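You operate a simulated robot arm through the tools that you are given. There is no shell and no other tool. Be economical: measure what you need, move in short steps, check, and stop when the job is done.

You are at the controls of a simulated robot arm. One attempt, no reset.

TASK
Stack two spacers on the post to the card's total and check it.
Fine: longer one first; park the gauge arm again.

Only the result counts: the job must be done as asked and must still hold three seconds after the hand-in. Knocking over, shifting, dropping, spilling or breaking anything else fails it.

THE ROBOT
A 6-joint arm with a two-finger parallel gripper, fixed in place. Base frame: the origin is at the foot of the arm, x ahead of it, y to its left, z up; the work surface is at about z = 86. Lengths are in cm, angles in rad, forces in N, time in s.
With the tool pointing down near the work surface it reaches from about 26 to 68 cm from the base axis. Its first joint turns from -1.152 to 1.152 rad. Payload 2.9 kg.
Tool frame: the origin (TCP) lies between the finger pads and is the grasp point; the fingertips stand 3 cm ahead of it; z points along the fingers, y is the line along which they close. The gripper opens to 11 cm. The fingers are 2 cm wide and 1 cm thick; the gripper's body (4.8 by 11.2 cm) begins 5.5 cm behind the TCP.
Orientation is that of the tool frame in the base frame, as a unit quaternion [w, x, y, z]. With the fingers straight down and closing along the base's y, the tool's x points along the base's -x, its y along +y and its z along -z.

THE INTERFACE
- The arm moves only by the tool send_rows. Its argument "rows" is a list of rows, each a list of 3 entries, a list of its own where there are three numbers: the gripper command, from -1 (shut) to 1 (fully open), values between in proportion, then the shift along the tool's x, y, z in cm, then the turn, a rotation vector about the tool's x, y, z in rad. In form: [[fingers, [dx, dy, dz], [rx, ry, rz]], ...]. A call has 1 to 8 rows; each row shifts and turns the commanded pose from where the row before left it, along the tool's axes as they then stand. Rows are played at 5 a second. More than 5 cm and 0.15 rad between two rows, or a gripper value outside its range, and nothing of the call is played. A pose out of reach is approached as far as the arm can. The call stops where the force on the tool passes 40 N (or 10 N more than at its start, if that is more) or the arm is blocked; 0.2 s more then pass. The fingers move at their own pace (about 10.8 cm/s each) and stop on an object; they squeeze with about 33 N. The grip force told is the motor's: it shows also when the fingers shut on nothing. Time passes only in rows, and 0.2 s behind the last, so rows that do not move let the fingers close. The reply holds the time, the measured pose of the TCP, the force on the tool along the base axes, the opening and the grip force, in the units named above and with some noise, with the torque about the TCP (base axes, N m) and any sound that the robot's microphone picked up.
- Cameras (640 x 400 px; columns grow to the right, rows downward): "scene" is fixed at [9.62, 44.89, 139.98]; the picture's right is [-0.55, -0.83, 0.00], its down [-0.37, 0.25, -0.89] and it looks along [0.75, -0.49, -0.45] (base axes); focal length 266 px, centre (320, 200). "wrist" rides on the gripper at [7.2, 1.7, -10.3] in the tool frame; the picture's right is [-0.23, 0.97, 0.00], its down [-0.76, -0.18, -0.62] and it looks along [-0.61, -0.14, 0.78] (tool axes); focal length 222 px, centre (320, 200).
- get_image(camera): a new picture of that camera. The clock stands still meanwhile.
- locate(camera, pixels): there is no depth. For up to 12 entries [column, row, z] of the newest picture of that camera ("zoom" is the newest enlarged one), the place [x, y] in the base frame at which the ray of that pixel passes the height z, good to about 0.2 cm. The clock stands still meanwhile.
- close_up(camera, box): a new picture of the part [left, top, right, bottom] of that camera's present view, enlarged. The clock stands still meanwhile.
- hand_in(): hands the job in; it is judged then, once.

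Go step by step. Measure first, check grasps and placings, and put right what went wrong. The budget is 80 turns and 46 pictures, counting those below and the enlarged ones. Unless the task says otherwise, let go and move clear before handing in, and close with one line.

The tools are called as name(argument=value, ...) on one line, values as JSON. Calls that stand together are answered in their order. send_rows: Moves the arm, as the interface text tells. Its arguments: {"type":"object","properties":{"rows":{"type":"array","items":{"type":"array"}}},"required":["rows"]} The other tools are called the same way: get_image (camera) takes a picture; locate (camera, pixels) gives the place at which the rays of pixels pass given heights; close_up (camera, box) takes an enlarged picture of a part of a camera's view; hand_in () hands the job in.

At the start:

```text
time: 0.0
tcp_pos: [33.19, 19.95, 131.08]
tcp_rot: [0.0, 0.0, 1.0, 0.0]
ft_force: [0.0, -0.1, 0.6]
wrist_torque: [-0.01, -0.04, 0.01]
grip_width: 11.0
finger_force: 0.1
```

scene: 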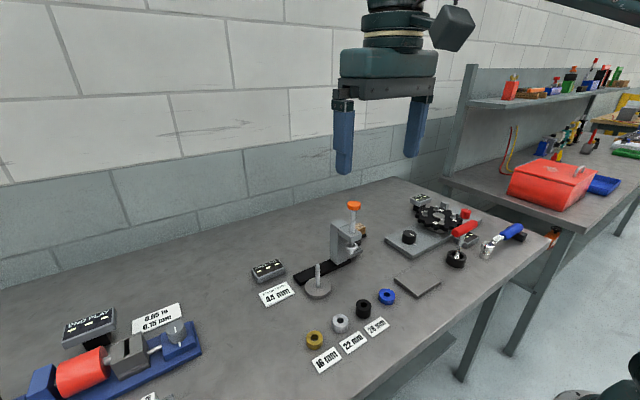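
wrist: 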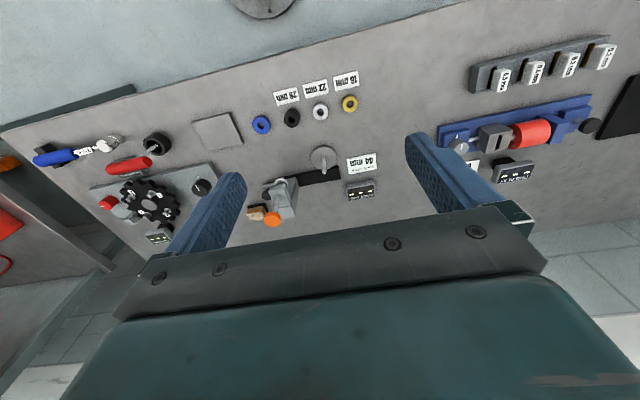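

The pictures show a post on a round base near (318,285), a gauge with an orange knob at (354,205), a card near (277,293), and spacers at (314,340), (340,323), (363,309) and (387,296). I'll enlarge both areas.

close_up(camera="scene", box=[240, 190, 400, 290])

close_up(camera="scene", box=[280, 270, 440, 370])

close_up(camera="wrist", box=[230, 60, 410, 235])

```text
4.00 times, centred on (320, 240) of scene
```

zoom: 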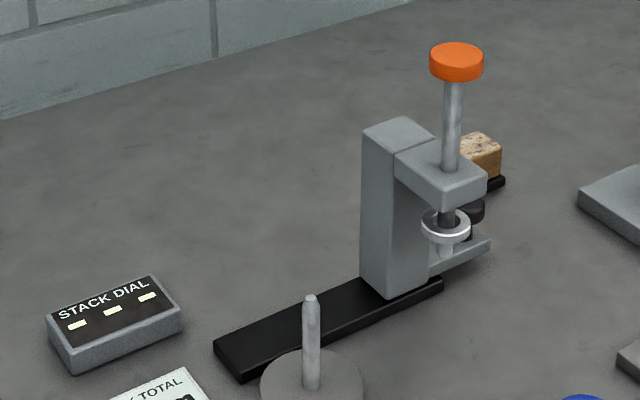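

```text
4.00 times, centred on (360, 320) of scene
```

zoom: 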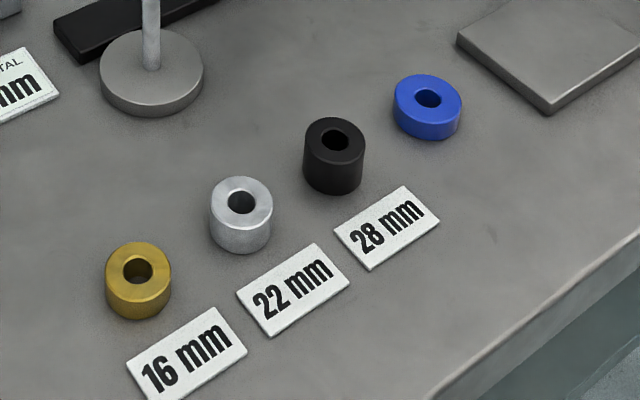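

```text
2.29 times, centred on (320, 148) of wrist
```

zoom: 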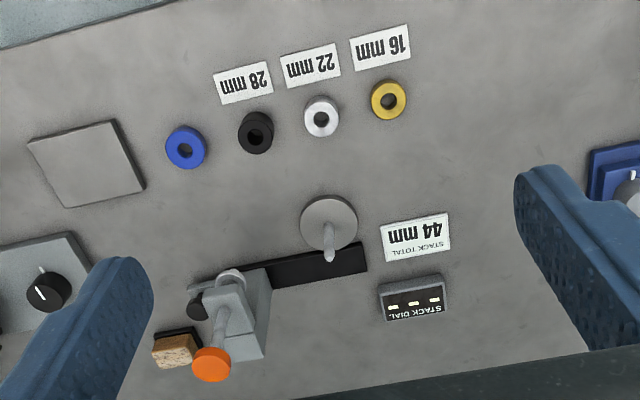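

The card reads STACK TOTAL 44 mm, so I need 28 (black) and 16 (gold), and the unmarked blue one is not a candidate. Now I'll measure the positions.

get_image(camera="scene")

locate(camera="scene", pixels=[[314.5, 337, 87.6], [340.3, 320.5, 88.2], [363.8, 304.8, 88.8], [387, 294.5, 87], [318, 288, 87], [318, 265, 92], [298, 280, 86.5], [348, 262, 86.5], [354, 203, 100], [354, 203, 105], [351.5, 245, 92], [314.5, 348, 86]])

close_up(camera="wrist", box=[240, 140, 340, 230])

locate(camera="wrist", pixels=[[349.5, 103.5, 87.6], [320, 112, 88.2], [291.5, 117, 88.8], [261, 125, 87], [323, 158, 87], [323.5, 173, 92], [340, 172, 86.5], [272, 219, 100], [272, 219, 105], [285, 186, 92]])

```text
40 pictures are left
```

scene: 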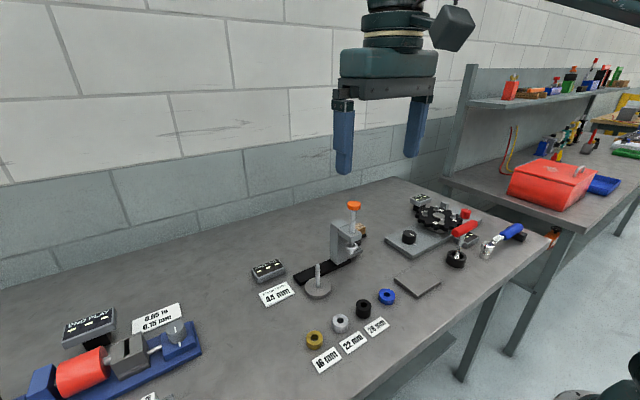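

```text
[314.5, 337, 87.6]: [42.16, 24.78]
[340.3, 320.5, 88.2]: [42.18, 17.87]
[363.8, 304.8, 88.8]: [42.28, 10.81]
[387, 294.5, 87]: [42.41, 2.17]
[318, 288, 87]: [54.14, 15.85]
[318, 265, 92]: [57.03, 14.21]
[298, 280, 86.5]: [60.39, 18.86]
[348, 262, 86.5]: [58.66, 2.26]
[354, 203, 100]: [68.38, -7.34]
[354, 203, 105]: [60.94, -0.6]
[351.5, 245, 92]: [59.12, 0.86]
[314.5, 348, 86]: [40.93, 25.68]
```

```text
4.44 times, centred on (290, 185) of wrist
```

zoom: 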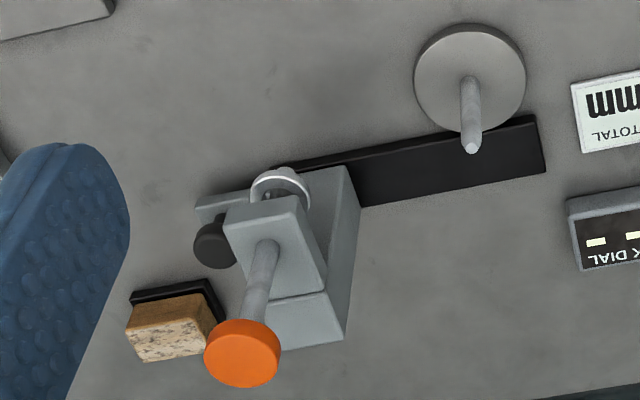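

```text
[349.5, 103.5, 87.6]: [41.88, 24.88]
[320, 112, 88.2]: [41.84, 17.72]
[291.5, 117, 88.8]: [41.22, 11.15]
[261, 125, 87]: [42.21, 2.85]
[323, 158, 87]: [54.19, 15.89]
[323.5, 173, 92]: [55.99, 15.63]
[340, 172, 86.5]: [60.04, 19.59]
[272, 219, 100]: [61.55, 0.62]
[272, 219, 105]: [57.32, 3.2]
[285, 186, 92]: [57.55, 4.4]
```

The post is near (54.2, 15.9) with its top at about z 95, and the gauge plunger is near (54, 5.6), apparently sliding along the rail in y. I'll bring the wrist camera closer for precise positions.

send_rows(rows=[[1, [-1, -1, 4.7], [0, 0, 0]], [1, [-1, -1, 4.7], [0, 0, 0]], [1, [-1, -1, 4.7], [0, 0, 0]], [1, [-1, -1, 4.7], [0, 0, 0]], [1, [0, 0, 0], [0, 0, 0]]])

get_image(camera="wrist")

```text
time: 1.2
tcp_pos: [37.43, 15.78, 112.52]
tcp_rot: [0.001, -0.001, 1.0, 0.0]
ft_force: [0.8, 0.6, 0.1]
wrist_torque: [-0.01, -0.01, 0.0]
grip_width: 11.01
finger_force: 0.1
```

```text
38 pictures are left
```

wrist: 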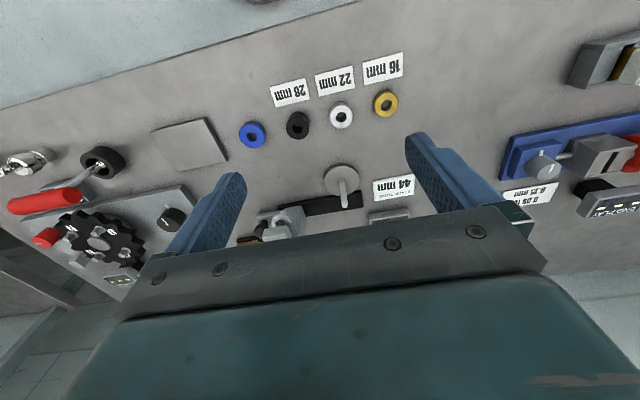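

The spacers, post and gauge are in view at the top centre. I'll zoom in to measure.

close_up(camera="wrist", box=[230, 80, 410, 160])

close_up(camera="wrist", box=[230, 150, 410, 250])

```text
3.56 times, centred on (320, 120) of wrist
```

zoom: 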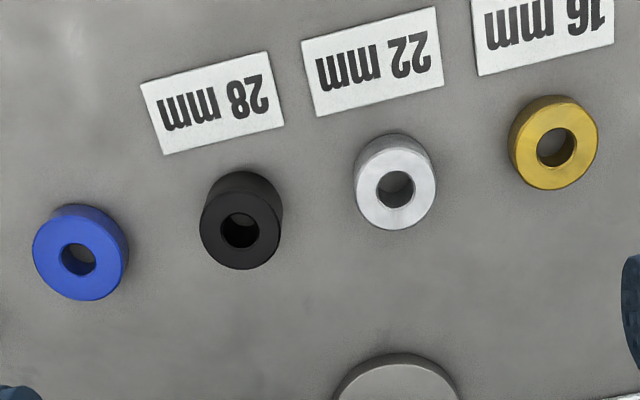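

```text
3.56 times, centred on (320, 200) of wrist
```

zoom: 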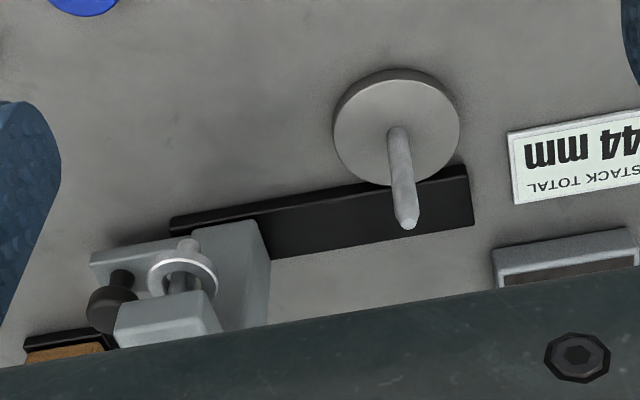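

I'll convert those zoom readings to wrist pixels and locate them.

locate(camera="wrist", pixels=[[297.5, 127.9, 88.8], [386.1, 104.8, 87.6], [340.7, 117, 88.2], [252.4, 136.5, 87.6], [341.6, 179.5, 87], [344.5, 206.5, 95], [281.5, 220.2, 97], [281.5, 220.2, 96], [278, 241, 100]])

locate(camera="zoom", pixels=[[172, 222, 86.5], [465, 166, 86.5], [474, 224, 86.5], [270, 258, 86.5], [225, 325, 98], [115, 345, 100], [272, 262, 86.5], [110, 310, 92], [90, 262, 88], [191, 240, 88]])

```text
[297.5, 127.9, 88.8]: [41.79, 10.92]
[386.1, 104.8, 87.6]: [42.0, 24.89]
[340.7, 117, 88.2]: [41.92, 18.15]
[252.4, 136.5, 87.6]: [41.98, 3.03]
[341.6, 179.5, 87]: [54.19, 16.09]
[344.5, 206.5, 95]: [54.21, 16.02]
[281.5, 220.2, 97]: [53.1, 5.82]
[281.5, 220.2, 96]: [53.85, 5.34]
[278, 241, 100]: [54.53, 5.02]
```

```text
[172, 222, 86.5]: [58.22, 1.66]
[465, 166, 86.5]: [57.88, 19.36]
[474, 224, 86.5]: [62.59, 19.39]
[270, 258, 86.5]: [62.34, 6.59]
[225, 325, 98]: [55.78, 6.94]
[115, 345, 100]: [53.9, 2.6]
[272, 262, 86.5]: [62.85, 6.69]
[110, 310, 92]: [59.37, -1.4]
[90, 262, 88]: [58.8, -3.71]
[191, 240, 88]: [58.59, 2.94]
```

The spacers sit in a row at x≈42 (gold y≈24.9, black y≈10.9), and the post is at (54.2, 16.0). I'll move over the black 28 mm spacer with the fingers part open.

send_rows(rows=[[0, [-2.3, -2.5, 3], [0, 0, 0]], [0, [-2.3, -2.45, 3], [0, 0, 0]], [0, [0, 0, 4], [0, 0, 0]], [0, [0, 0, 3.5], [0, 0, 0]], [0, [0, 0, 0], [0, 0, 0]], [0, [0, 0, 0], [0, 0, 0]]])

get_image(camera="wrist")

```text
time: 2.6
tcp_pos: [41.94, 10.81, 99.23]
tcp_rot: [0.0, 0.0, 1.0, 0.0]
ft_force: [0.7, 0.4, -1.2]
wrist_torque: [0.01, -0.02, 0.01]
grip_width: 5.51
finger_force: 0.0
```

```text
35 pictures are left
```

wrist: 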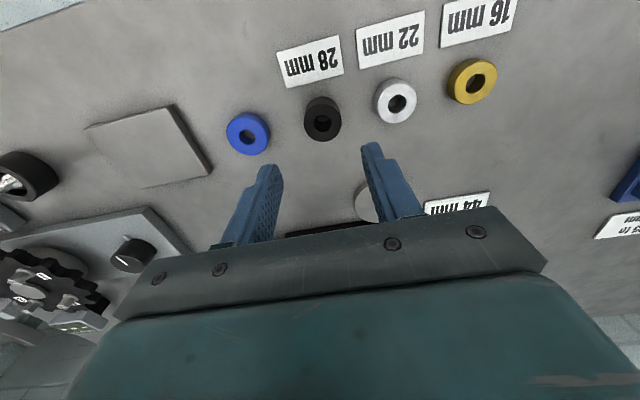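

locate(camera="wrist", pixels=[[323, 122.5, 88.8], [472.5, 84, 87.6], [397, 104, 88.2]])

send_rows(rows=[[0, [0, 0.1, 4], [0, 0, 0]], [0, [0, 0, 4], [0, 0, 0]], [0, [0, 0, 0], [0, 0, 0]]])

get_image(camera="wrist")

```text
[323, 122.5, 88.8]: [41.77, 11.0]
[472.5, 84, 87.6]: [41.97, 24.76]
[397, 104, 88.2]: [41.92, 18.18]
```

```text
time: 3.4
tcp_pos: [41.88, 10.81, 90.63]
tcp_rot: [0.0, 0.0, 1.0, 0.0]
ft_force: [0.4, -0.3, 0.0]
wrist_torque: [0.03, 0.02, -0.02]
grip_width: 5.5
finger_force: 0.1
```

```text
34 pictures are left
```

wrist: 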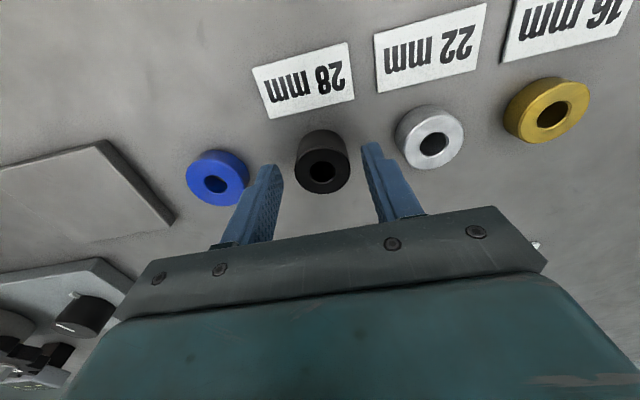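

The spacer sits centred between the fingertips (hole at 323,172). I'll go down 1.1 cm and close.

send_rows(rows=[[0, [0, 0.1, 1.1], [0, 0, 0]], [0, [0, 0, 0], [0, 0, 0]], [-0.6, [0, 0, 0], [0, 0, 0]], [-0.6, [0, 0, 0], [0, 0, 0]], [-0.6, [0, 0, 0], [0, 0, 0]]])

```text
time: 4.6
tcp_pos: [41.95, 11.09, 89.53]
tcp_rot: [0.0, 0.001, 1.0, 0.001]
ft_force: [-0.2, -0.3, -0.7]
wrist_torque: [0.01, -0.01, 0.0]
grip_width: 3.51
finger_force: 33.1
```

The spacer is held at 3.51 cm wide. I'll lift straight up, shift in y first to stay clear of the gauge, then go over the post.

send_rows(rows=[[-0.6, [0, 0, -4], [0, 0, 0]], [-0.6, [0, 0, -4], [0, 0, 0]], [-0.6, [0, 0, -4], [0, 0, 0]], [-0.6, [0, 4.9, 0], [0, 0, 0]], [-0.6, [-4, 0, 0], [0, 0, 0]], [-0.6, [-4, 0, 0], [0, 0, 0]], [-0.6, [-4.3, 0, 0], [0, 0, 0]], [-0.6, [0, 0, 0], [0, 0, 0]]])

close_up(camera="scene", box=[240, 190, 400, 290])

get_image(camera="wrist")

```text
time: 6.4
tcp_pos: [54.11, 16.1, 101.57]
tcp_rot: [0.0, 0.0, 1.0, 0.0]
ft_force: [0.8, 0.0, -0.8]
wrist_torque: [-0.04, 0.01, 0.03]
grip_width: 3.48
finger_force: 32.9
```

```text
4.00 times, centred on (320, 240) of scene
```

zoom: 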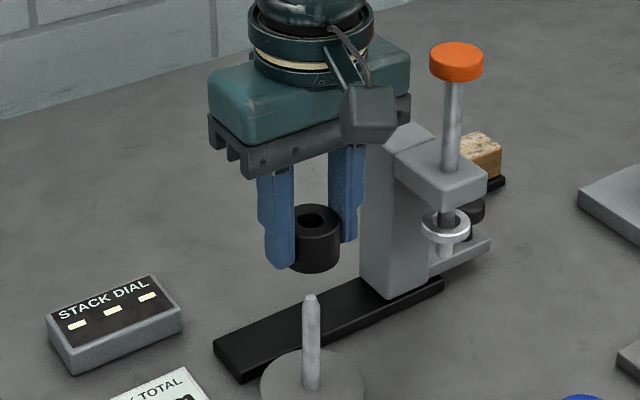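

```text
32 pictures are left
```

wrist: 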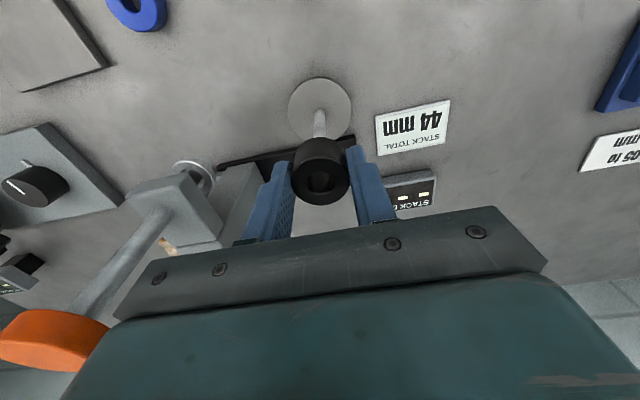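

The spacer is nearly above the post. I'll check the alignment numerically using the hole at zoom (313,220) and the post tip at zoom (310,296).

locate(camera="zoom", pixels=[[316, 219, 100.8], [310.5, 297, 95], [310.5, 297, 94.5], [312, 385, 87]])

close_up(camera="wrist", box=[260, 70, 388, 210])

locate(camera="wrist", pixels=[[322, 180, 100.8], [320, 106, 87], [320, 138, 95]])

```text
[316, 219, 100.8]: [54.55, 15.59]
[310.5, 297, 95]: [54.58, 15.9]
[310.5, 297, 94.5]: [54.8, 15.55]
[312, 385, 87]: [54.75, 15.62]
```

```text
2.86 times, centred on (324, 140) of wrist
```

zoom: 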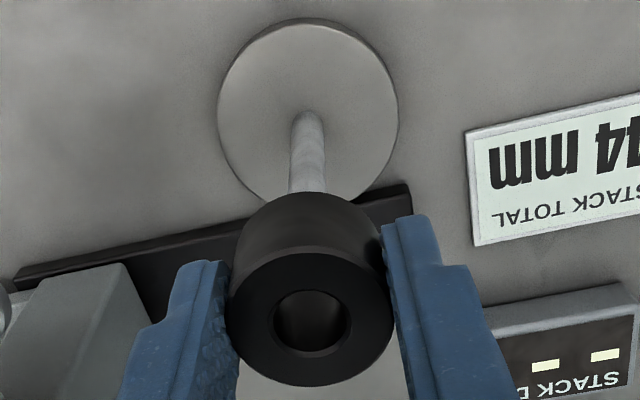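

```text
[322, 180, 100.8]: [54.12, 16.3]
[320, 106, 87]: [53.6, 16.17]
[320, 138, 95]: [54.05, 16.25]
```

locate(camera="wrist", pixels=[[321.6, 182.5, 100.8], [319.7, 109.2, 87], [319.9, 110.5, 87], [318, 109, 87]])

```text
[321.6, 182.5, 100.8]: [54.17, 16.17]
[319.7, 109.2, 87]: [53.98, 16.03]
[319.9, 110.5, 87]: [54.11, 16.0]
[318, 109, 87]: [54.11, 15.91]
```

Spacer and post agree to about 1 mm. I'll nudge y by -0.1, lower 3.6 cm so the tip enters the hole, and check the force.

send_rows(rows=[[-0.6, [0, -0.1, 1.8], [0, 0, 0]], [-0.6, [0, 0, 1], [0, 0, 0]], [-0.6, [0, 0, 0.5], [0, 0, 0]], [-0.6, [0, 0, 0.3], [0, 0, 0]], [-0.6, [0, 0, 0.3], [0, 0, 0]], [-0.6, [0, 0, 0], [0, 0, 0]]])

close_up(camera="scene", box=[280, 220, 360, 300])

```text
time: 7.8
tcp_pos: [54.08, 15.99, 97.78]
tcp_rot: [0.0, 0.0, 1.0, 0.0]
ft_force: [0.1, -1.0, -0.7]
wrist_torque: [0.02, 0.04, -0.02]
grip_width: 3.49
finger_force: 32.8
```

```text
5.00 times, centred on (320, 260) of scene
```

zoom: 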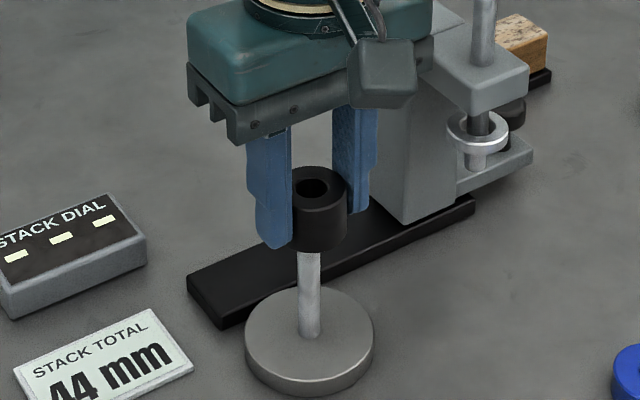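

The force is nil and the tip is inside the hole. I'll continue down.

send_rows(rows=[[-0.6, [0, 0, 1], [0, 0, 0]], [-0.6, [0, 0, 1.5], [0, 0, 0]], [-0.6, [0, 0, 1.5], [0, 0, 0]], [-0.6, [0, 0, 1.5], [0, 0, 0]], [-0.6, [0, 0, 0.7], [0, 0, 0]], [-0.6, [0, 0, 0], [0, 0, 0]]])

close_up(camera="scene", box=[280, 220, 360, 300])

```text
time: 9.2
tcp_pos: [54.17, 15.99, 91.71]
tcp_rot: [0.002, 0.0, 1.0, 0.0]
ft_force: [11.0, 0.6, 1.4]
wrist_torque: [0.02, -0.08, -0.02]
grip_width: 3.52
finger_force: 33.0
```

```text
5.00 times, centred on (320, 260) of scene
```

zoom: 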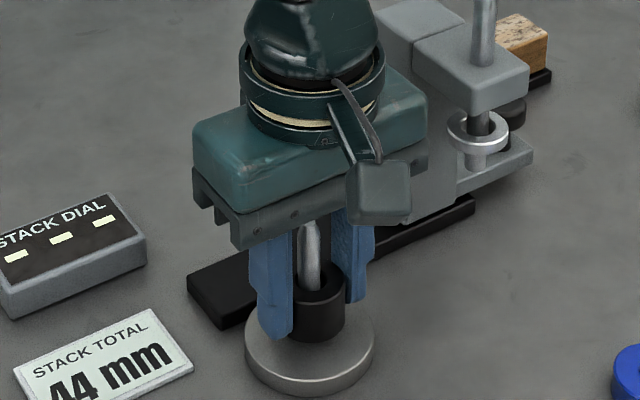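

A +11 N side force in x shows the bore rubbing the post. I'll shift +x by 0.1 and feel for the base.

send_rows(rows=[[-0.6, [-0.12, 0, 0], [0, 0, 0]], [-0.6, [0, 0, 0.4], [0, 0, 0]], [-0.6, [0, 0, 0.2], [0, 0, 0]], [-0.6, [0, 0, 0.2], [0, 0, 0]], [-0.6, [0, 0, 0], [0, 0, 0]]])

```text
time: 10.4
tcp_pos: [54.21, 15.86, 90.66]
tcp_rot: [0.0, 0.0, 1.0, 0.0]
ft_force: [-0.6, -0.6, -1.7]
wrist_torque: [0.01, 0.0, -0.01]
grip_width: 3.47
finger_force: 33.6
```

send_rows(rows=[[-0.6, [0, 0, 0.12], [0, 0, 0]], [-0.6, [0, 0, 0.12], [0, 0, 0]], [-0.6, [0, 0, 0], [0, 0, 0]]])

```text
time: 11.2
tcp_pos: [54.35, 16.03, 90.6]
tcp_rot: [0.001, 0.0, 1.0, 0.0]
ft_force: [-4.6, -1.6, 15.0]
wrist_torque: [-0.03, 0.29, 0.06]
grip_width: 3.51
finger_force: 33.1
```

The 15 N upward force means the black spacer is seated. I'll release, rise clear, and head above the gold one.

send_rows(rows=[[0, [0, 0, 0], [0, 0, 0]], [0, [0, 0, 0], [0, 0, 0]], [0, [0, 0, -3], [0, 0, 0]], [0, [0, 0, -4], [0, 0, 0]], [0, [0, 0, -4], [0, 0, 0]], [0, [4, 0, 0], [0, 0, 0]], [0, [4.2, 4.4, 0], [0, 0, 0]], [0, [4.1, 4.45, 0], [0, 0, 0]]])

close_up(camera="scene", box=[240, 200, 400, 300])

get_image(camera="wrist")

```text
refused: row 7 steps farther than a row can; nothing moved
```

```text
4.00 times, centred on (320, 250) of scene
```

zoom: 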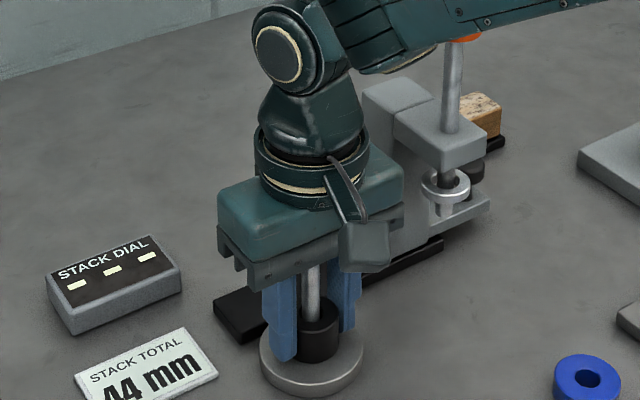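

```text
27 pictures are left
```

wrist: 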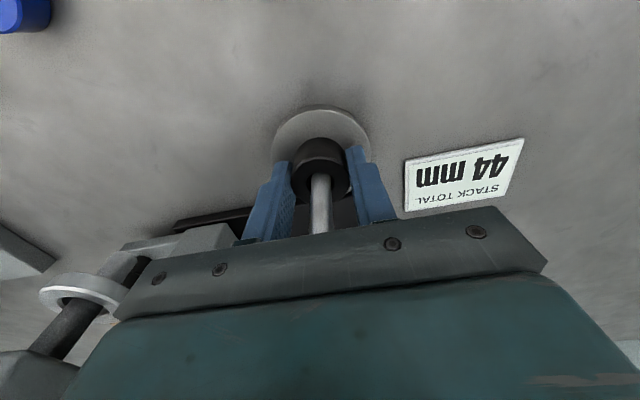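

The call was refused for a diagonal step over 5 cm, but the pictures show the black spacer seated on the disc. I'll resend with shorter steps.

send_rows(rows=[[0, [0, 0, 0], [0, 0, 0]], [0, [0, 0, 0], [0, 0, 0]], [0, [0, 0, -3], [0, 0, 0]], [0, [0, 0, -4], [0, 0, 0]], [0, [0, 0, -4], [0, 0, 0]], [0, [4.2, 0, 0], [0, 0, 0]], [0, [4, 2.9, 0], [0, 0, 0]], [0, [4.1, 2.8, 0], [0, 0, 0]]])

send_rows(rows=[[0, [0, 3.15, 3], [0, 0, 0]], [0, [0, 0, 4], [0, 0, 0]], [0, [0, 0, 3], [0, 0, 0]], [0, [0, 0, 0], [0, 0, 0]]])

get_image(camera="wrist")

```text
time: 13.0
tcp_pos: [41.91, 21.5, 101.23]
tcp_rot: [0.0, 0.001, 1.0, 0.0]
ft_force: [-0.7, 0.2, 0.4]
wrist_torque: [-0.02, 0.0, 0.04]
grip_width: 5.48
finger_force: 0.2
```

```text
time: 14.0
tcp_pos: [42.08, 24.93, 91.49]
tcp_rot: [0.0, -0.001, 1.0, 0.0]
ft_force: [-0.5, 0.2, 0.1]
wrist_torque: [-0.02, 0.01, 0.01]
grip_width: 5.5
finger_force: 0.2
```

```text
26 pictures are left
```

wrist: 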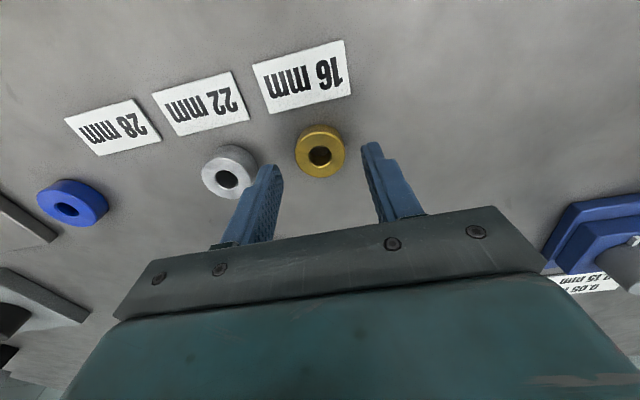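

The gold spacer is centred between the fingers (320,155). I'll lower 2 cm and grip.

send_rows(rows=[[0, [0, 0, 1.2], [0, 0, 0]], [0, [0, 0, 0.8], [0, 0, 0]], [0, [0, 0, 0], [0, 0, 0]], [-0.6, [0, 0, 0], [0, 0, 0]], [-0.6, [0, 0, 0], [0, 0, 0]], [-0.6, [0, 0, 0], [0, 0, 0]]])

```text
time: 15.4
tcp_pos: [41.99, 24.94, 89.41]
tcp_rot: [0.0, 0.0, 1.0, -0.001]
ft_force: [-0.3, 0.3, 0.2]
wrist_torque: [0.01, 0.0, 0.0]
grip_width: 3.49
finger_force: 33.0
```

Gold is held at 3.49. I'll lift and carry it over the post.

send_rows(rows=[[-0.6, [0, 0, -4], [0, 0, 0]], [-0.6, [0, 0, -4], [0, 0, 0]], [-0.6, [0, 0, -4], [0, 0, 0]], [-0.6, [-4, -2.95, 0], [0, 0, 0]], [-0.6, [-4, -2.95, 0], [0, 0, 0]], [-0.6, [-4.22, -2.65, 0], [0, 0, 0]], [-0.6, [0, -0.3, 0], [0, 0, 0]], [-0.6, [0, 0, 0], [0, 0, 0]]])

close_up(camera="wrist", box=[260, 70, 388, 210])

```text
time: 17.2
tcp_pos: [54.25, 15.78, 101.67]
tcp_rot: [0.0, 0.0, 1.0, -0.001]
ft_force: [0.3, 0.6, -1.3]
wrist_torque: [0.02, 0.06, 0.01]
grip_width: 3.46
finger_force: 32.9
```

```text
2.86 times, centred on (324, 140) of wrist
```

zoom: 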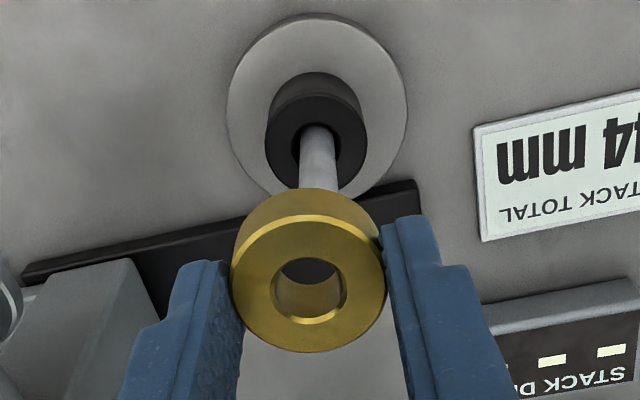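

The base appears shifted right in the image compared with before (317 vs 308), so I'll check the offset.

locate(camera="zoom", pixels=[[308, 284, 99.7], [317, 107, 87], [316, 140, 89.8]])

send_rows(rows=[[-0.6, [0, 0, 0], [0, 0, 0]]])

close_up(camera="scene", box=[280, 210, 360, 290])

```text
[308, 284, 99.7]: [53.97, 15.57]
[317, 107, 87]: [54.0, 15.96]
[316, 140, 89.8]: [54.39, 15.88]
```

```text
time: 17.6
tcp_pos: [54.19, 15.74, 101.83]
tcp_rot: [0.0, 0.0, 1.0, 0.0]
ft_force: [0.3, -0.1, 0.0]
wrist_torque: [0.0, 0.02, -0.01]
grip_width: 3.5
finger_force: 32.5
```

```text
5.00 times, centred on (320, 250) of scene
```

zoom: 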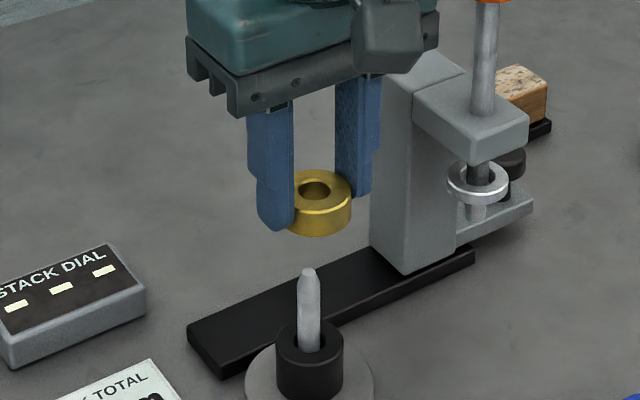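

The spacer sits about 0.25 low in y (measured TCP y 15.75). I'll correct that and lower to the tip.

send_rows(rows=[[-0.6, [-0.03, 0.25, 0], [0, 0, 0]], [-0.6, [0, 0, 1.8], [0, 0, 0]], [-0.6, [0, 0, 1], [0, 0, 0]], [-0.6, [0, 0, 0.5], [0, 0, 0]], [-0.6, [0, 0, 0.4], [0, 0, 0]], [-0.6, [0, 0, 0.3], [0, 0, 0]], [-0.6, [0, 0, 0], [0, 0, 0]]])

close_up(camera="wrist", box=[260, 70, 388, 210])

```text
time: 19.2
tcp_pos: [54.2, 16.15, 97.61]
tcp_rot: [0.0, -0.001, 1.0, 0.0]
ft_force: [1.0, -0.1, -0.8]
wrist_torque: [-0.01, 0.0, 0.0]
grip_width: 3.49
finger_force: 32.9
```

```text
2.86 times, centred on (324, 140) of wrist
```

zoom: 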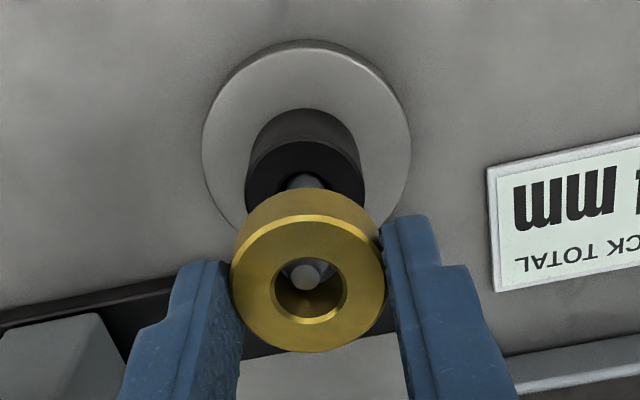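

The post tip is visible inside the gold's hole (305,273), with no force. I'll lower it onto the black spacer.

send_rows(rows=[[-0.6, [0, 0, 1], [0, 0, 0]], [-0.6, [0, 0, 1.2], [0, 0, 0]], [-0.6, [0, 0, 1], [0, 0, 0]], [-0.6, [0, 0, 0.5], [0, 0, 0]], [-0.6, [0, 0, 0], [0, 0, 0]]])

```text
time: 20.4
tcp_pos: [54.3, 16.18, 93.95]
tcp_rot: [0.002, 0.002, 1.0, 0.0]
ft_force: [13.2, -12.5, 5.9]
wrist_torque: [-0.4, -0.37, -0.04]
grip_width: 3.48
finger_force: 32.9
```

Side forces (+x 13, -y 12.5) show the bore rubbing. I'll shift +x 0.12 and -y 0.12, then continue.

send_rows(rows=[[-0.6, [-0.1, -0.12, 0], [0, 0, 0]], [-0.6, [0, 0, 0.1], [0, 0, 0]], [-0.6, [0, 0, 0], [0, 0, 0]]])

```text
time: 21.2
tcp_pos: [54.28, 16.06, 93.69]
tcp_rot: [0.0, -0.001, 1.0, 0.0]
ft_force: [6.0, -7.4, 2.9]
wrist_torque: [-0.21, -0.2, 0.03]
grip_width: 3.49
finger_force: 32.7
```

send_rows(rows=[[-0.6, [-0.07, -0.1, 0], [0, 0, 0]], [-0.6, [0, 0, 0.15], [0, 0, 0]], [-0.6, [0, 0, 0.15], [0, 0, 0]], [-0.6, [0, 0, 0], [0, 0, 0]]])

```text
time: 22.2
tcp_pos: [54.39, 15.91, 93.46]
tcp_rot: [0.0, -0.001, 1.0, 0.001]
ft_force: [-0.7, -0.6, 2.1]
wrist_torque: [0.01, 0.03, 0.01]
grip_width: 3.48
finger_force: 33.2
```

send_rows(rows=[[-0.6, [0, 0, 0.12], [0, 0, 0]], [-0.6, [0, 0, 0.12], [0, 0, 0]], [-0.6, [0, 0, 0], [0, 0, 0]]])

```text
time: 23.0
tcp_pos: [54.46, 15.96, 93.49]
tcp_rot: [0.002, 0.0, 1.0, 0.0]
ft_force: [-4.9, -5.4, 20.6]
wrist_torque: [-0.35, 0.33, -0.07]
grip_width: 3.51
finger_force: 33.3
```

Seated at z 93.49, 2.9 cm above the first, which matches 28 mm. I'll release and back away to look.

send_rows(rows=[[0, [0, 0, 0], [0, 0, 0]], [0, [0, 0, 0], [0, 0, 0]], [0, [0, 0, -4], [0, 0, 0]], [0, [0, 0, -4], [0, 0, 0]], [0, [4, 0, 0], [0, 0, 0]], [0, [4, 0, 0], [0, 0, 0]], [0, [4, 0, 0], [0, 0, 0]], [0, [4, 0, 0], [0, 0, 0]]])

close_up(camera="scene", box=[240, 190, 400, 290])

get_image(camera="wrist")

```text
time: 24.8
tcp_pos: [38.32, 15.87, 101.01]
tcp_rot: [0.001, 0.0, 1.0, 0.001]
ft_force: [0.3, -0.2, -0.4]
wrist_torque: [0.01, -0.02, -0.01]
grip_width: 5.52
finger_force: 0.1
```

```text
4.00 times, centred on (320, 240) of scene
```

zoom: 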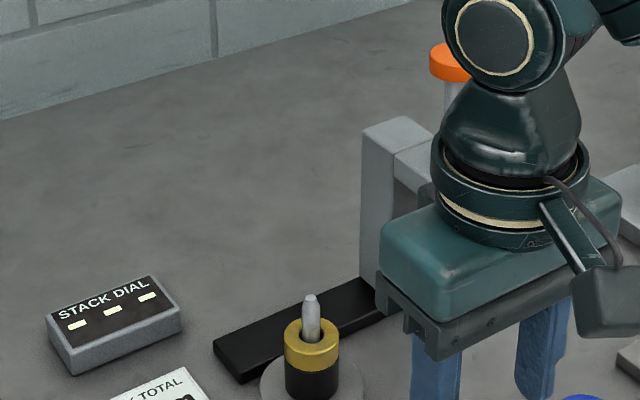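

```text
21 pictures are left
```

wrist: 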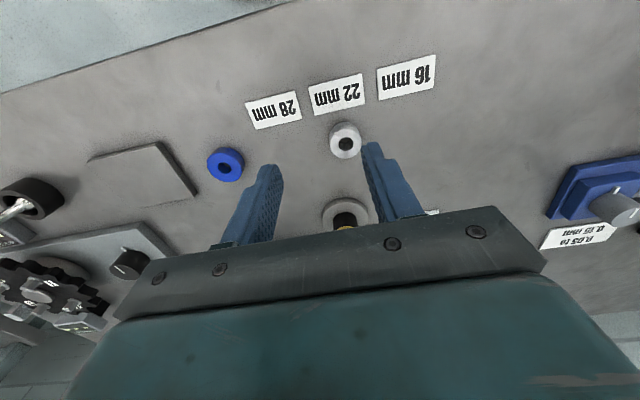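

The stack looks right, with black below gold. I'll look at the gauge more closely by shifting the arm aside to free the scene camera's view and pitching the wrist camera for a lower angle.

send_rows(rows=[[0, [0, 3, -4], [0, 0, 0]], [0, [0, 0, 0], [0, -0.14, 0]], [0, [0, 0, 0], [0, -0.14, 0]], [0, [0, 0, 0], [0, 0, 0]]])

get_image(camera="wrist")

```text
time: 25.8
tcp_pos: [38.37, 19.11, 105.2]
tcp_rot: [0.141, 0.001, 0.99, -0.001]
ft_force: [-0.4, 0.3, 0.0]
wrist_torque: [0.0, 0.02, -0.01]
grip_width: 5.51
finger_force: 0.0
```

```text
20 pictures are left
```

wrist: 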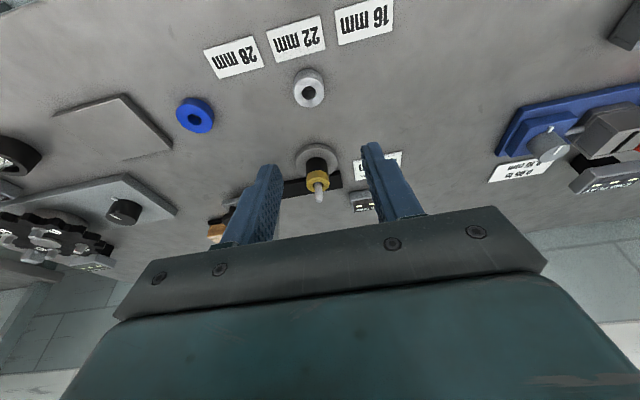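

The pitch direction is right, but a finger hides the gauge. I'll move to y≈6 with the fingers open and pitch further.

send_rows(rows=[[1, [0, -4.4, 0], [0, 0, 0]], [1, [0, -4.4, 0], [0, 0, 0]], [1, [0, -4.2, 0], [0, 0, 0]], [1, [0, 0, 0], [0, -0.14, 0]], [1, [0, 0, 0], [0, -0.14, 0]], [1, [0, 0, 0], [0, -0.14, 0]], [1, [0, 0, 0], [0, 0, 0]]])

get_image(camera="wrist")

```text
time: 27.4
tcp_pos: [38.49, 6.01, 105.38]
tcp_rot: [0.343, -0.001, 0.939, 0.0]
ft_force: [0.2, -0.2, 0.7]
wrist_torque: [-0.05, 0.02, -0.03]
grip_width: 10.99
finger_force: 0.1
```

```text
19 pictures are left
```

wrist: 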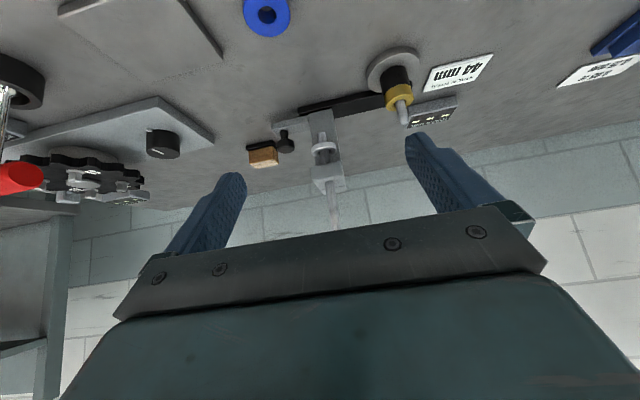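

close_up(camera="wrist", box=[240, 70, 440, 210])

```text
2.86 times, centred on (340, 140) of wrist
```

zoom: 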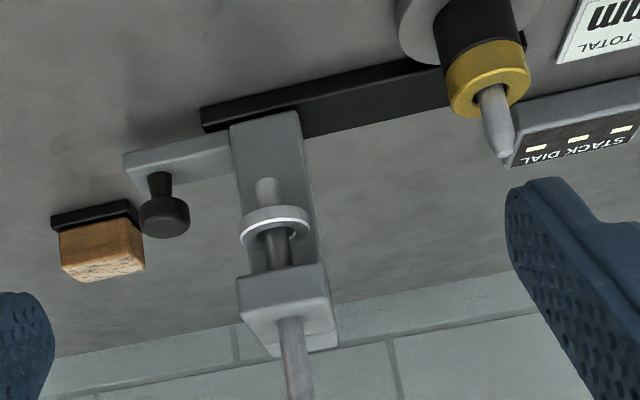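

Now it's clear: the gauge column rides the rail, with a mushroom handle on its tab and a plunger with an orange knob. I'll un-pitch and move above and in front of the knob to locate it precisely.

send_rows(rows=[[1, [0, 0, 0], [0, 0.14, 0]], [1, [0, 0, 0], [0, 0.14, 0]], [1, [0, 0, 0], [0, 0.14, 0]], [1, [0, 0, 0], [0, 0.14, 0]], [1, [0, 0, 0], [0, 0.14, 0]], [1, [0, 0, -4.5], [0, 0, 0]], [1, [0, 0, -4.5], [0, 0, 0]], [1, [0, 0, -4], [0, 0, 0]]])

send_rows(rows=[[1, [-4, 0, 0], [0, 0, 0]], [1, [-4, 0, 0], [0, 0, 0]], [1, [-1.5, 0, 0], [0, 0, 0]], [1, [0, 0, 0], [0, 0, 0]]])

get_image(camera="wrist")

```text
time: 29.2
tcp_pos: [38.25, 5.97, 118.43]
tcp_rot: [0.0, 0.0, 1.0, 0.0]
ft_force: [-0.1, 0.2, 0.0]
wrist_torque: [-0.02, 0.07, -0.02]
grip_width: 10.99
finger_force: 0.0
```

```text
time: 30.2
tcp_pos: [47.78, 5.99, 118.27]
tcp_rot: [0.0, 0.0, 1.0, -0.001]
ft_force: [-0.1, 0.3, 0.0]
wrist_torque: [-0.03, 0.01, -0.02]
grip_width: 11.01
finger_force: 0.1
```

```text
17 pictures are left
```

wrist: 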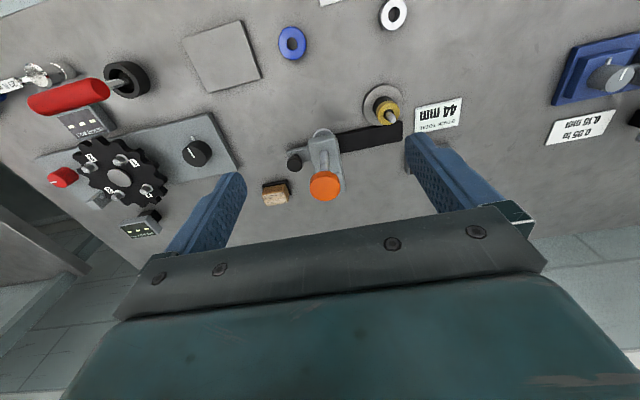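

locate(camera="wrist", pixels=[[324, 186.5, 106], [324, 186.5, 108], [324, 186.5, 110], [294.5, 162, 90], [294.5, 162, 92], [320, 137, 96.5], [320, 137, 95]])

locate(camera="scene", pixels=[[354, 203, 106], [354, 203, 108], [354, 203, 110]])

close_up(camera="wrist", box=[250, 70, 430, 210])

```text
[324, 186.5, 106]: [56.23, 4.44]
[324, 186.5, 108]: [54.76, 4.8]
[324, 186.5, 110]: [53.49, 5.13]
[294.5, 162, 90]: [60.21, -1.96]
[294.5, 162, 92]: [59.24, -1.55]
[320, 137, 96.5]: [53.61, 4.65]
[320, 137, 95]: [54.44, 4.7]
```

```text
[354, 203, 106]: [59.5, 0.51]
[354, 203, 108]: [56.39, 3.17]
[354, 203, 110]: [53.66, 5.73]
```

```text
2.86 times, centred on (340, 140) of wrist
```

zoom: 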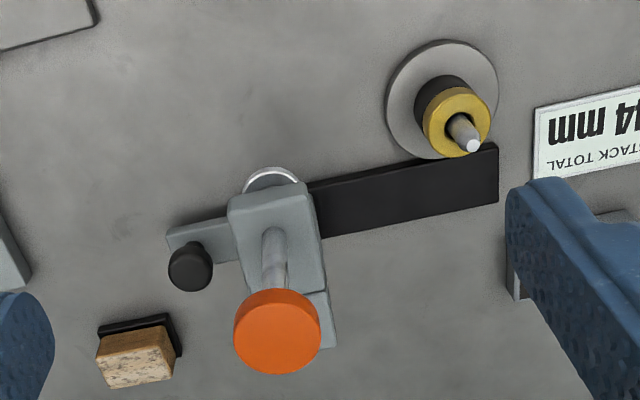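

The knob top is at about (54.0, 5.2, 109.4). I'll grip its rim with fingers closing along y, since that lets me both slide and press, so I move above it first.

send_rows(rows=[[0, [-3.2, -0.8, 0], [0, 0, 0]], [0, [-3.1, 0, 0], [0, 0, 0]], [0, [0, 0, 3.5], [0, 0, 0]], [0, [0, 0, 0], [0, 0, 0]], [0, [0, 0, 0], [0, 0, 0]]])

get_image(camera="wrist")

close_up(camera="scene", box=[280, 140, 420, 260])

```text
time: 31.4
tcp_pos: [54.23, 5.05, 114.91]
tcp_rot: [0.0, 0.0, 1.0, 0.0]
ft_force: [0.4, 1.1, 0.7]
wrist_torque: [0.01, -0.01, 0.02]
grip_width: 5.48
finger_force: 0.1
```

```text
15 pictures are left
```

wrist: 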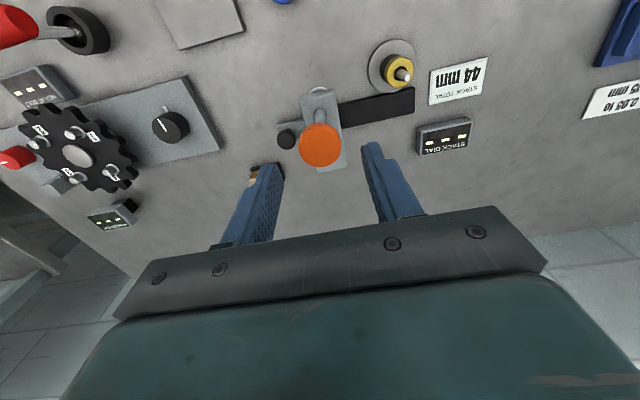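

```text
3.33 times, centred on (350, 200) of scene
```

zoom: 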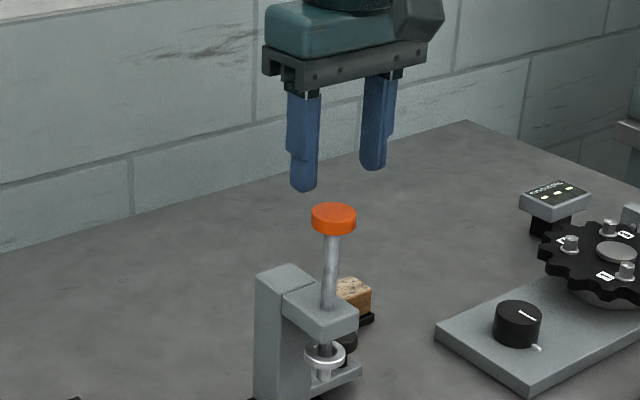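

The knob (319,145) is centred with its top at z≈109.3. I'll lower 4.2 and close gently on the rim.

send_rows(rows=[[0, [0, 0, 2.2], [0, 0, 0]], [0, [0, 0, 2], [0, 0, 0]], [0, [0, 0, 0], [0, 0, 0]], [-0.6, [0, 0, 0], [0, 0, 0]], [-0.6, [0, 0, 0], [0, 0, 0]], [-0.6, [0, 0, 0], [0, 0, 0]]])

```text
time: 32.8
tcp_pos: [54.13, 5.12, 110.32]
tcp_rot: [0.0, 0.001, 1.0, 0.0]
ft_force: [2.0, -2.1, -0.8]
wrist_torque: [-0.04, -0.2, -0.03]
grip_width: 3.29
finger_force: 44.8
```

The knob is gripped at 3.29 cm. I'll try sliding +y by 1.5 cm and read the force.

send_rows(rows=[[-0.6, [0, 0.5, 0], [0, 0, 0]], [-0.6, [0, 0.5, 0], [0, 0, 0]], [-0.6, [0, 0.5, 0], [0, 0, 0]], [-0.6, [0, 0, 0], [0, 0, 0]]])

close_up(camera="scene", box=[260, 180, 420, 300])

```text
time: 33.8
tcp_pos: [54.16, 6.6, 110.51]
tcp_rot: [0.001, -0.001, 1.0, -0.001]
ft_force: [9.5, 0.1, -8.0]
wrist_torque: [-0.02, -0.47, 0.04]
grip_width: 3.28
finger_force: 45.0
```

```text
3.33 times, centred on (340, 240) of scene
```

zoom: 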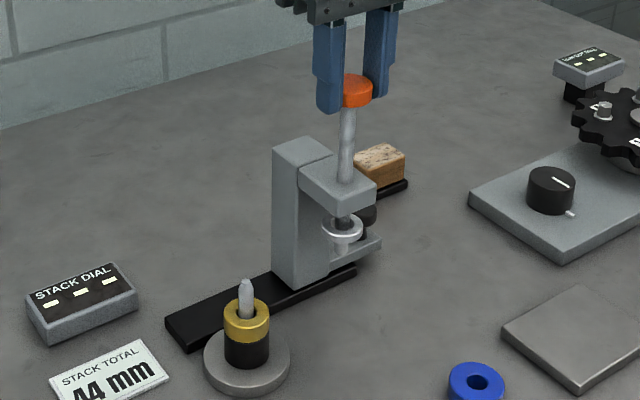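

The carriage slid smoothly. I'll ease +x 0.1 and continue along +y.

send_rows(rows=[[-0.6, [-0.08, 1, 0.05], [0, 0, 0]], [-0.6, [0, 1, 0], [0, 0, 0]], [-0.6, [0, 1, 0], [0, 0, 0]], [-0.6, [0, 1, 0], [0, 0, 0]], [-0.6, [0, 1, 0], [0, 0, 0]], [-0.6, [0, 1, 0], [0, 0, 0]], [-0.6, [0, 1, 0], [0, 0, 0]], [-0.6, [0, 0, 0], [0, 0, 0]]])

close_up(camera="scene", box=[240, 180, 400, 300])

```text
time: 35.6
tcp_pos: [54.25, 13.74, 110.44]
tcp_rot: [-0.005, -0.001, 1.0, -0.002]
ft_force: [-32.4, 0.2, -9.3]
wrist_torque: [0.1, 0.44, 0.02]
grip_width: 3.28
finger_force: 45.1
```

```text
3.33 times, centred on (320, 240) of scene
```

zoom: 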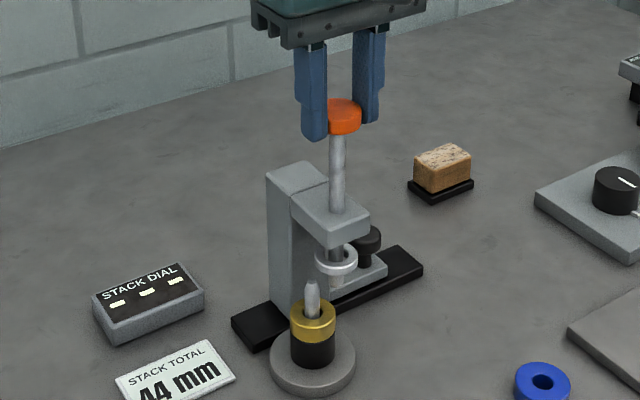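

The side force is -32 N in x, so I'll relax x back. I'll also look closely at the foot before going over the post tip.

send_rows(rows=[[-0.6, [0.08, 0, 0], [0, 0, 0]], [-0.6, [0, 0, 0], [0, 0, 0]]])

close_up(camera="scene", box=[305, 235, 345, 275])

```text
time: 36.2
tcp_pos: [54.18, 13.76, 110.5]
tcp_rot: [-0.003, 0.0, 1.0, 0.0]
ft_force: [-18.5, -0.9, -11.3]
wrist_torque: [-0.02, 1.02, 0.04]
grip_width: 3.31
finger_force: 45.0
```

```text
10.00 times, centred on (325, 255) of scene
```

zoom: 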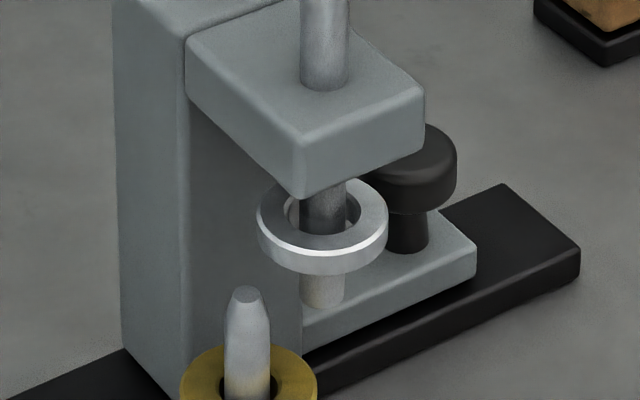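

The rod extends slightly below the ring. I'll check whether its lower end clears the post tip.

locate(camera="zoom", pixels=[[322, 305, 95], [322, 305, 96], [246, 297, 94], [246, 297, 95], [322, 232, 97], [322, 232, 98], [322, 268, 96.5], [322, 268, 97.5]])

```text
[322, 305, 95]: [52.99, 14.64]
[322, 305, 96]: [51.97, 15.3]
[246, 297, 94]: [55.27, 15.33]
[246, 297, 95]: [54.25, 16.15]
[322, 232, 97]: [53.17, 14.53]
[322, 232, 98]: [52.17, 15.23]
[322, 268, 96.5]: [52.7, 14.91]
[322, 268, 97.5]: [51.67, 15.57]
```

The rod end is at about z 93.8, below the post tip (95), so it could hit the post. I'll test whether the plunger can be lifted by the knob.

send_rows(rows=[[-0.6, [0.06, 0, -0.2], [0, 0, 0]], [-0.6, [0, 0, -0.2], [0, 0, 0]], [-0.6, [0, 0, -0.2], [0, 0, 0]], [-0.6, [0, 0, 0], [0, 0, 0]]])

close_up(camera="scene", box=[290, 200, 360, 275])

```text
time: 37.2
tcp_pos: [54.23, 13.75, 110.74]
tcp_rot: [-0.003, 0.0, 1.0, -0.002]
ft_force: [-0.8, 1.0, -35.5]
wrist_torque: [0.03, -0.04, 0.01]
grip_width: 3.26
finger_force: 44.4
```

```text
5.33 times, centred on (325, 238) of scene
```

zoom: 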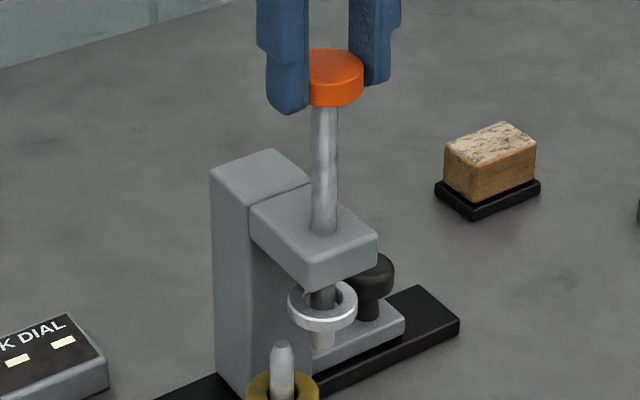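

The plunger is at its upper stop (-35 N), so it can't rise further. I'll relax and creep +y in small steps, watching the y force for any contact with the post.

send_rows(rows=[[-0.6, [0, 0, 0.35], [0, 0, 0]], [-0.6, [0, 0.4, 0], [0, 0, 0]], [-0.6, [0, 0.3, 0], [0, 0, 0]], [-0.6, [0, 0.2, 0], [0, 0, 0]], [-0.6, [0, 0.2, 0], [0, 0, 0]], [-0.6, [0, 0.1, 0], [0, 0, 0]], [-0.6, [0, 0, 0], [0, 0, 0]]])

```text
time: 38.8
tcp_pos: [54.24, 14.93, 110.67]
tcp_rot: [-0.001, 0.0, 1.0, 0.0]
ft_force: [-10.4, -0.9, -17.9]
wrist_torque: [0.0, 0.33, 0.03]
grip_width: 3.31
finger_force: 44.8
```

send_rows(rows=[[-0.6, [0.03, 0.1, 0], [0, 0, 0]], [-0.6, [0, 0.1, 0], [0, 0, 0]], [-0.6, [0, 0.1, 0], [0, 0, 0]], [-0.6, [0, 0, 0], [0, 0, 0]]])

close_up(camera="scene", box=[290, 225, 350, 285])

```text
time: 39.8
tcp_pos: [54.25, 15.13, 110.67]
tcp_rot: [0.0, 0.0, 1.0, 0.0]
ft_force: [-2.9, -1.4, -21.4]
wrist_torque: [-0.01, 0.42, 0.03]
grip_width: 3.27
finger_force: 45.0
```

```text
6.67 times, centred on (320, 255) of scene
```

zoom: 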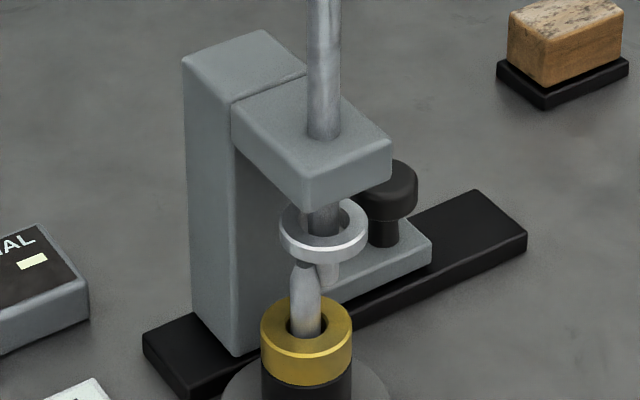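

There is no y resistance so far (-1.4 N). I'll keep creeping in 0.1 cm steps.

send_rows(rows=[[-0.6, [0, 0.1, 0.05], [0, 0, 0]], [-0.6, [0, 0.1, 0.05], [0, 0, 0]], [-0.6, [0, 0.1, 0], [0, 0, 0]], [-0.6, [0, 0, 0], [0, 0, 0]]])

```text
time: 40.8
tcp_pos: [54.26, 15.53, 110.69]
tcp_rot: [0.001, 0.0, 1.0, 0.0]
ft_force: [3.3, 1.5, -14.8]
wrist_torque: [-0.01, 0.28, -0.02]
grip_width: 3.3
finger_force: 45.2
```

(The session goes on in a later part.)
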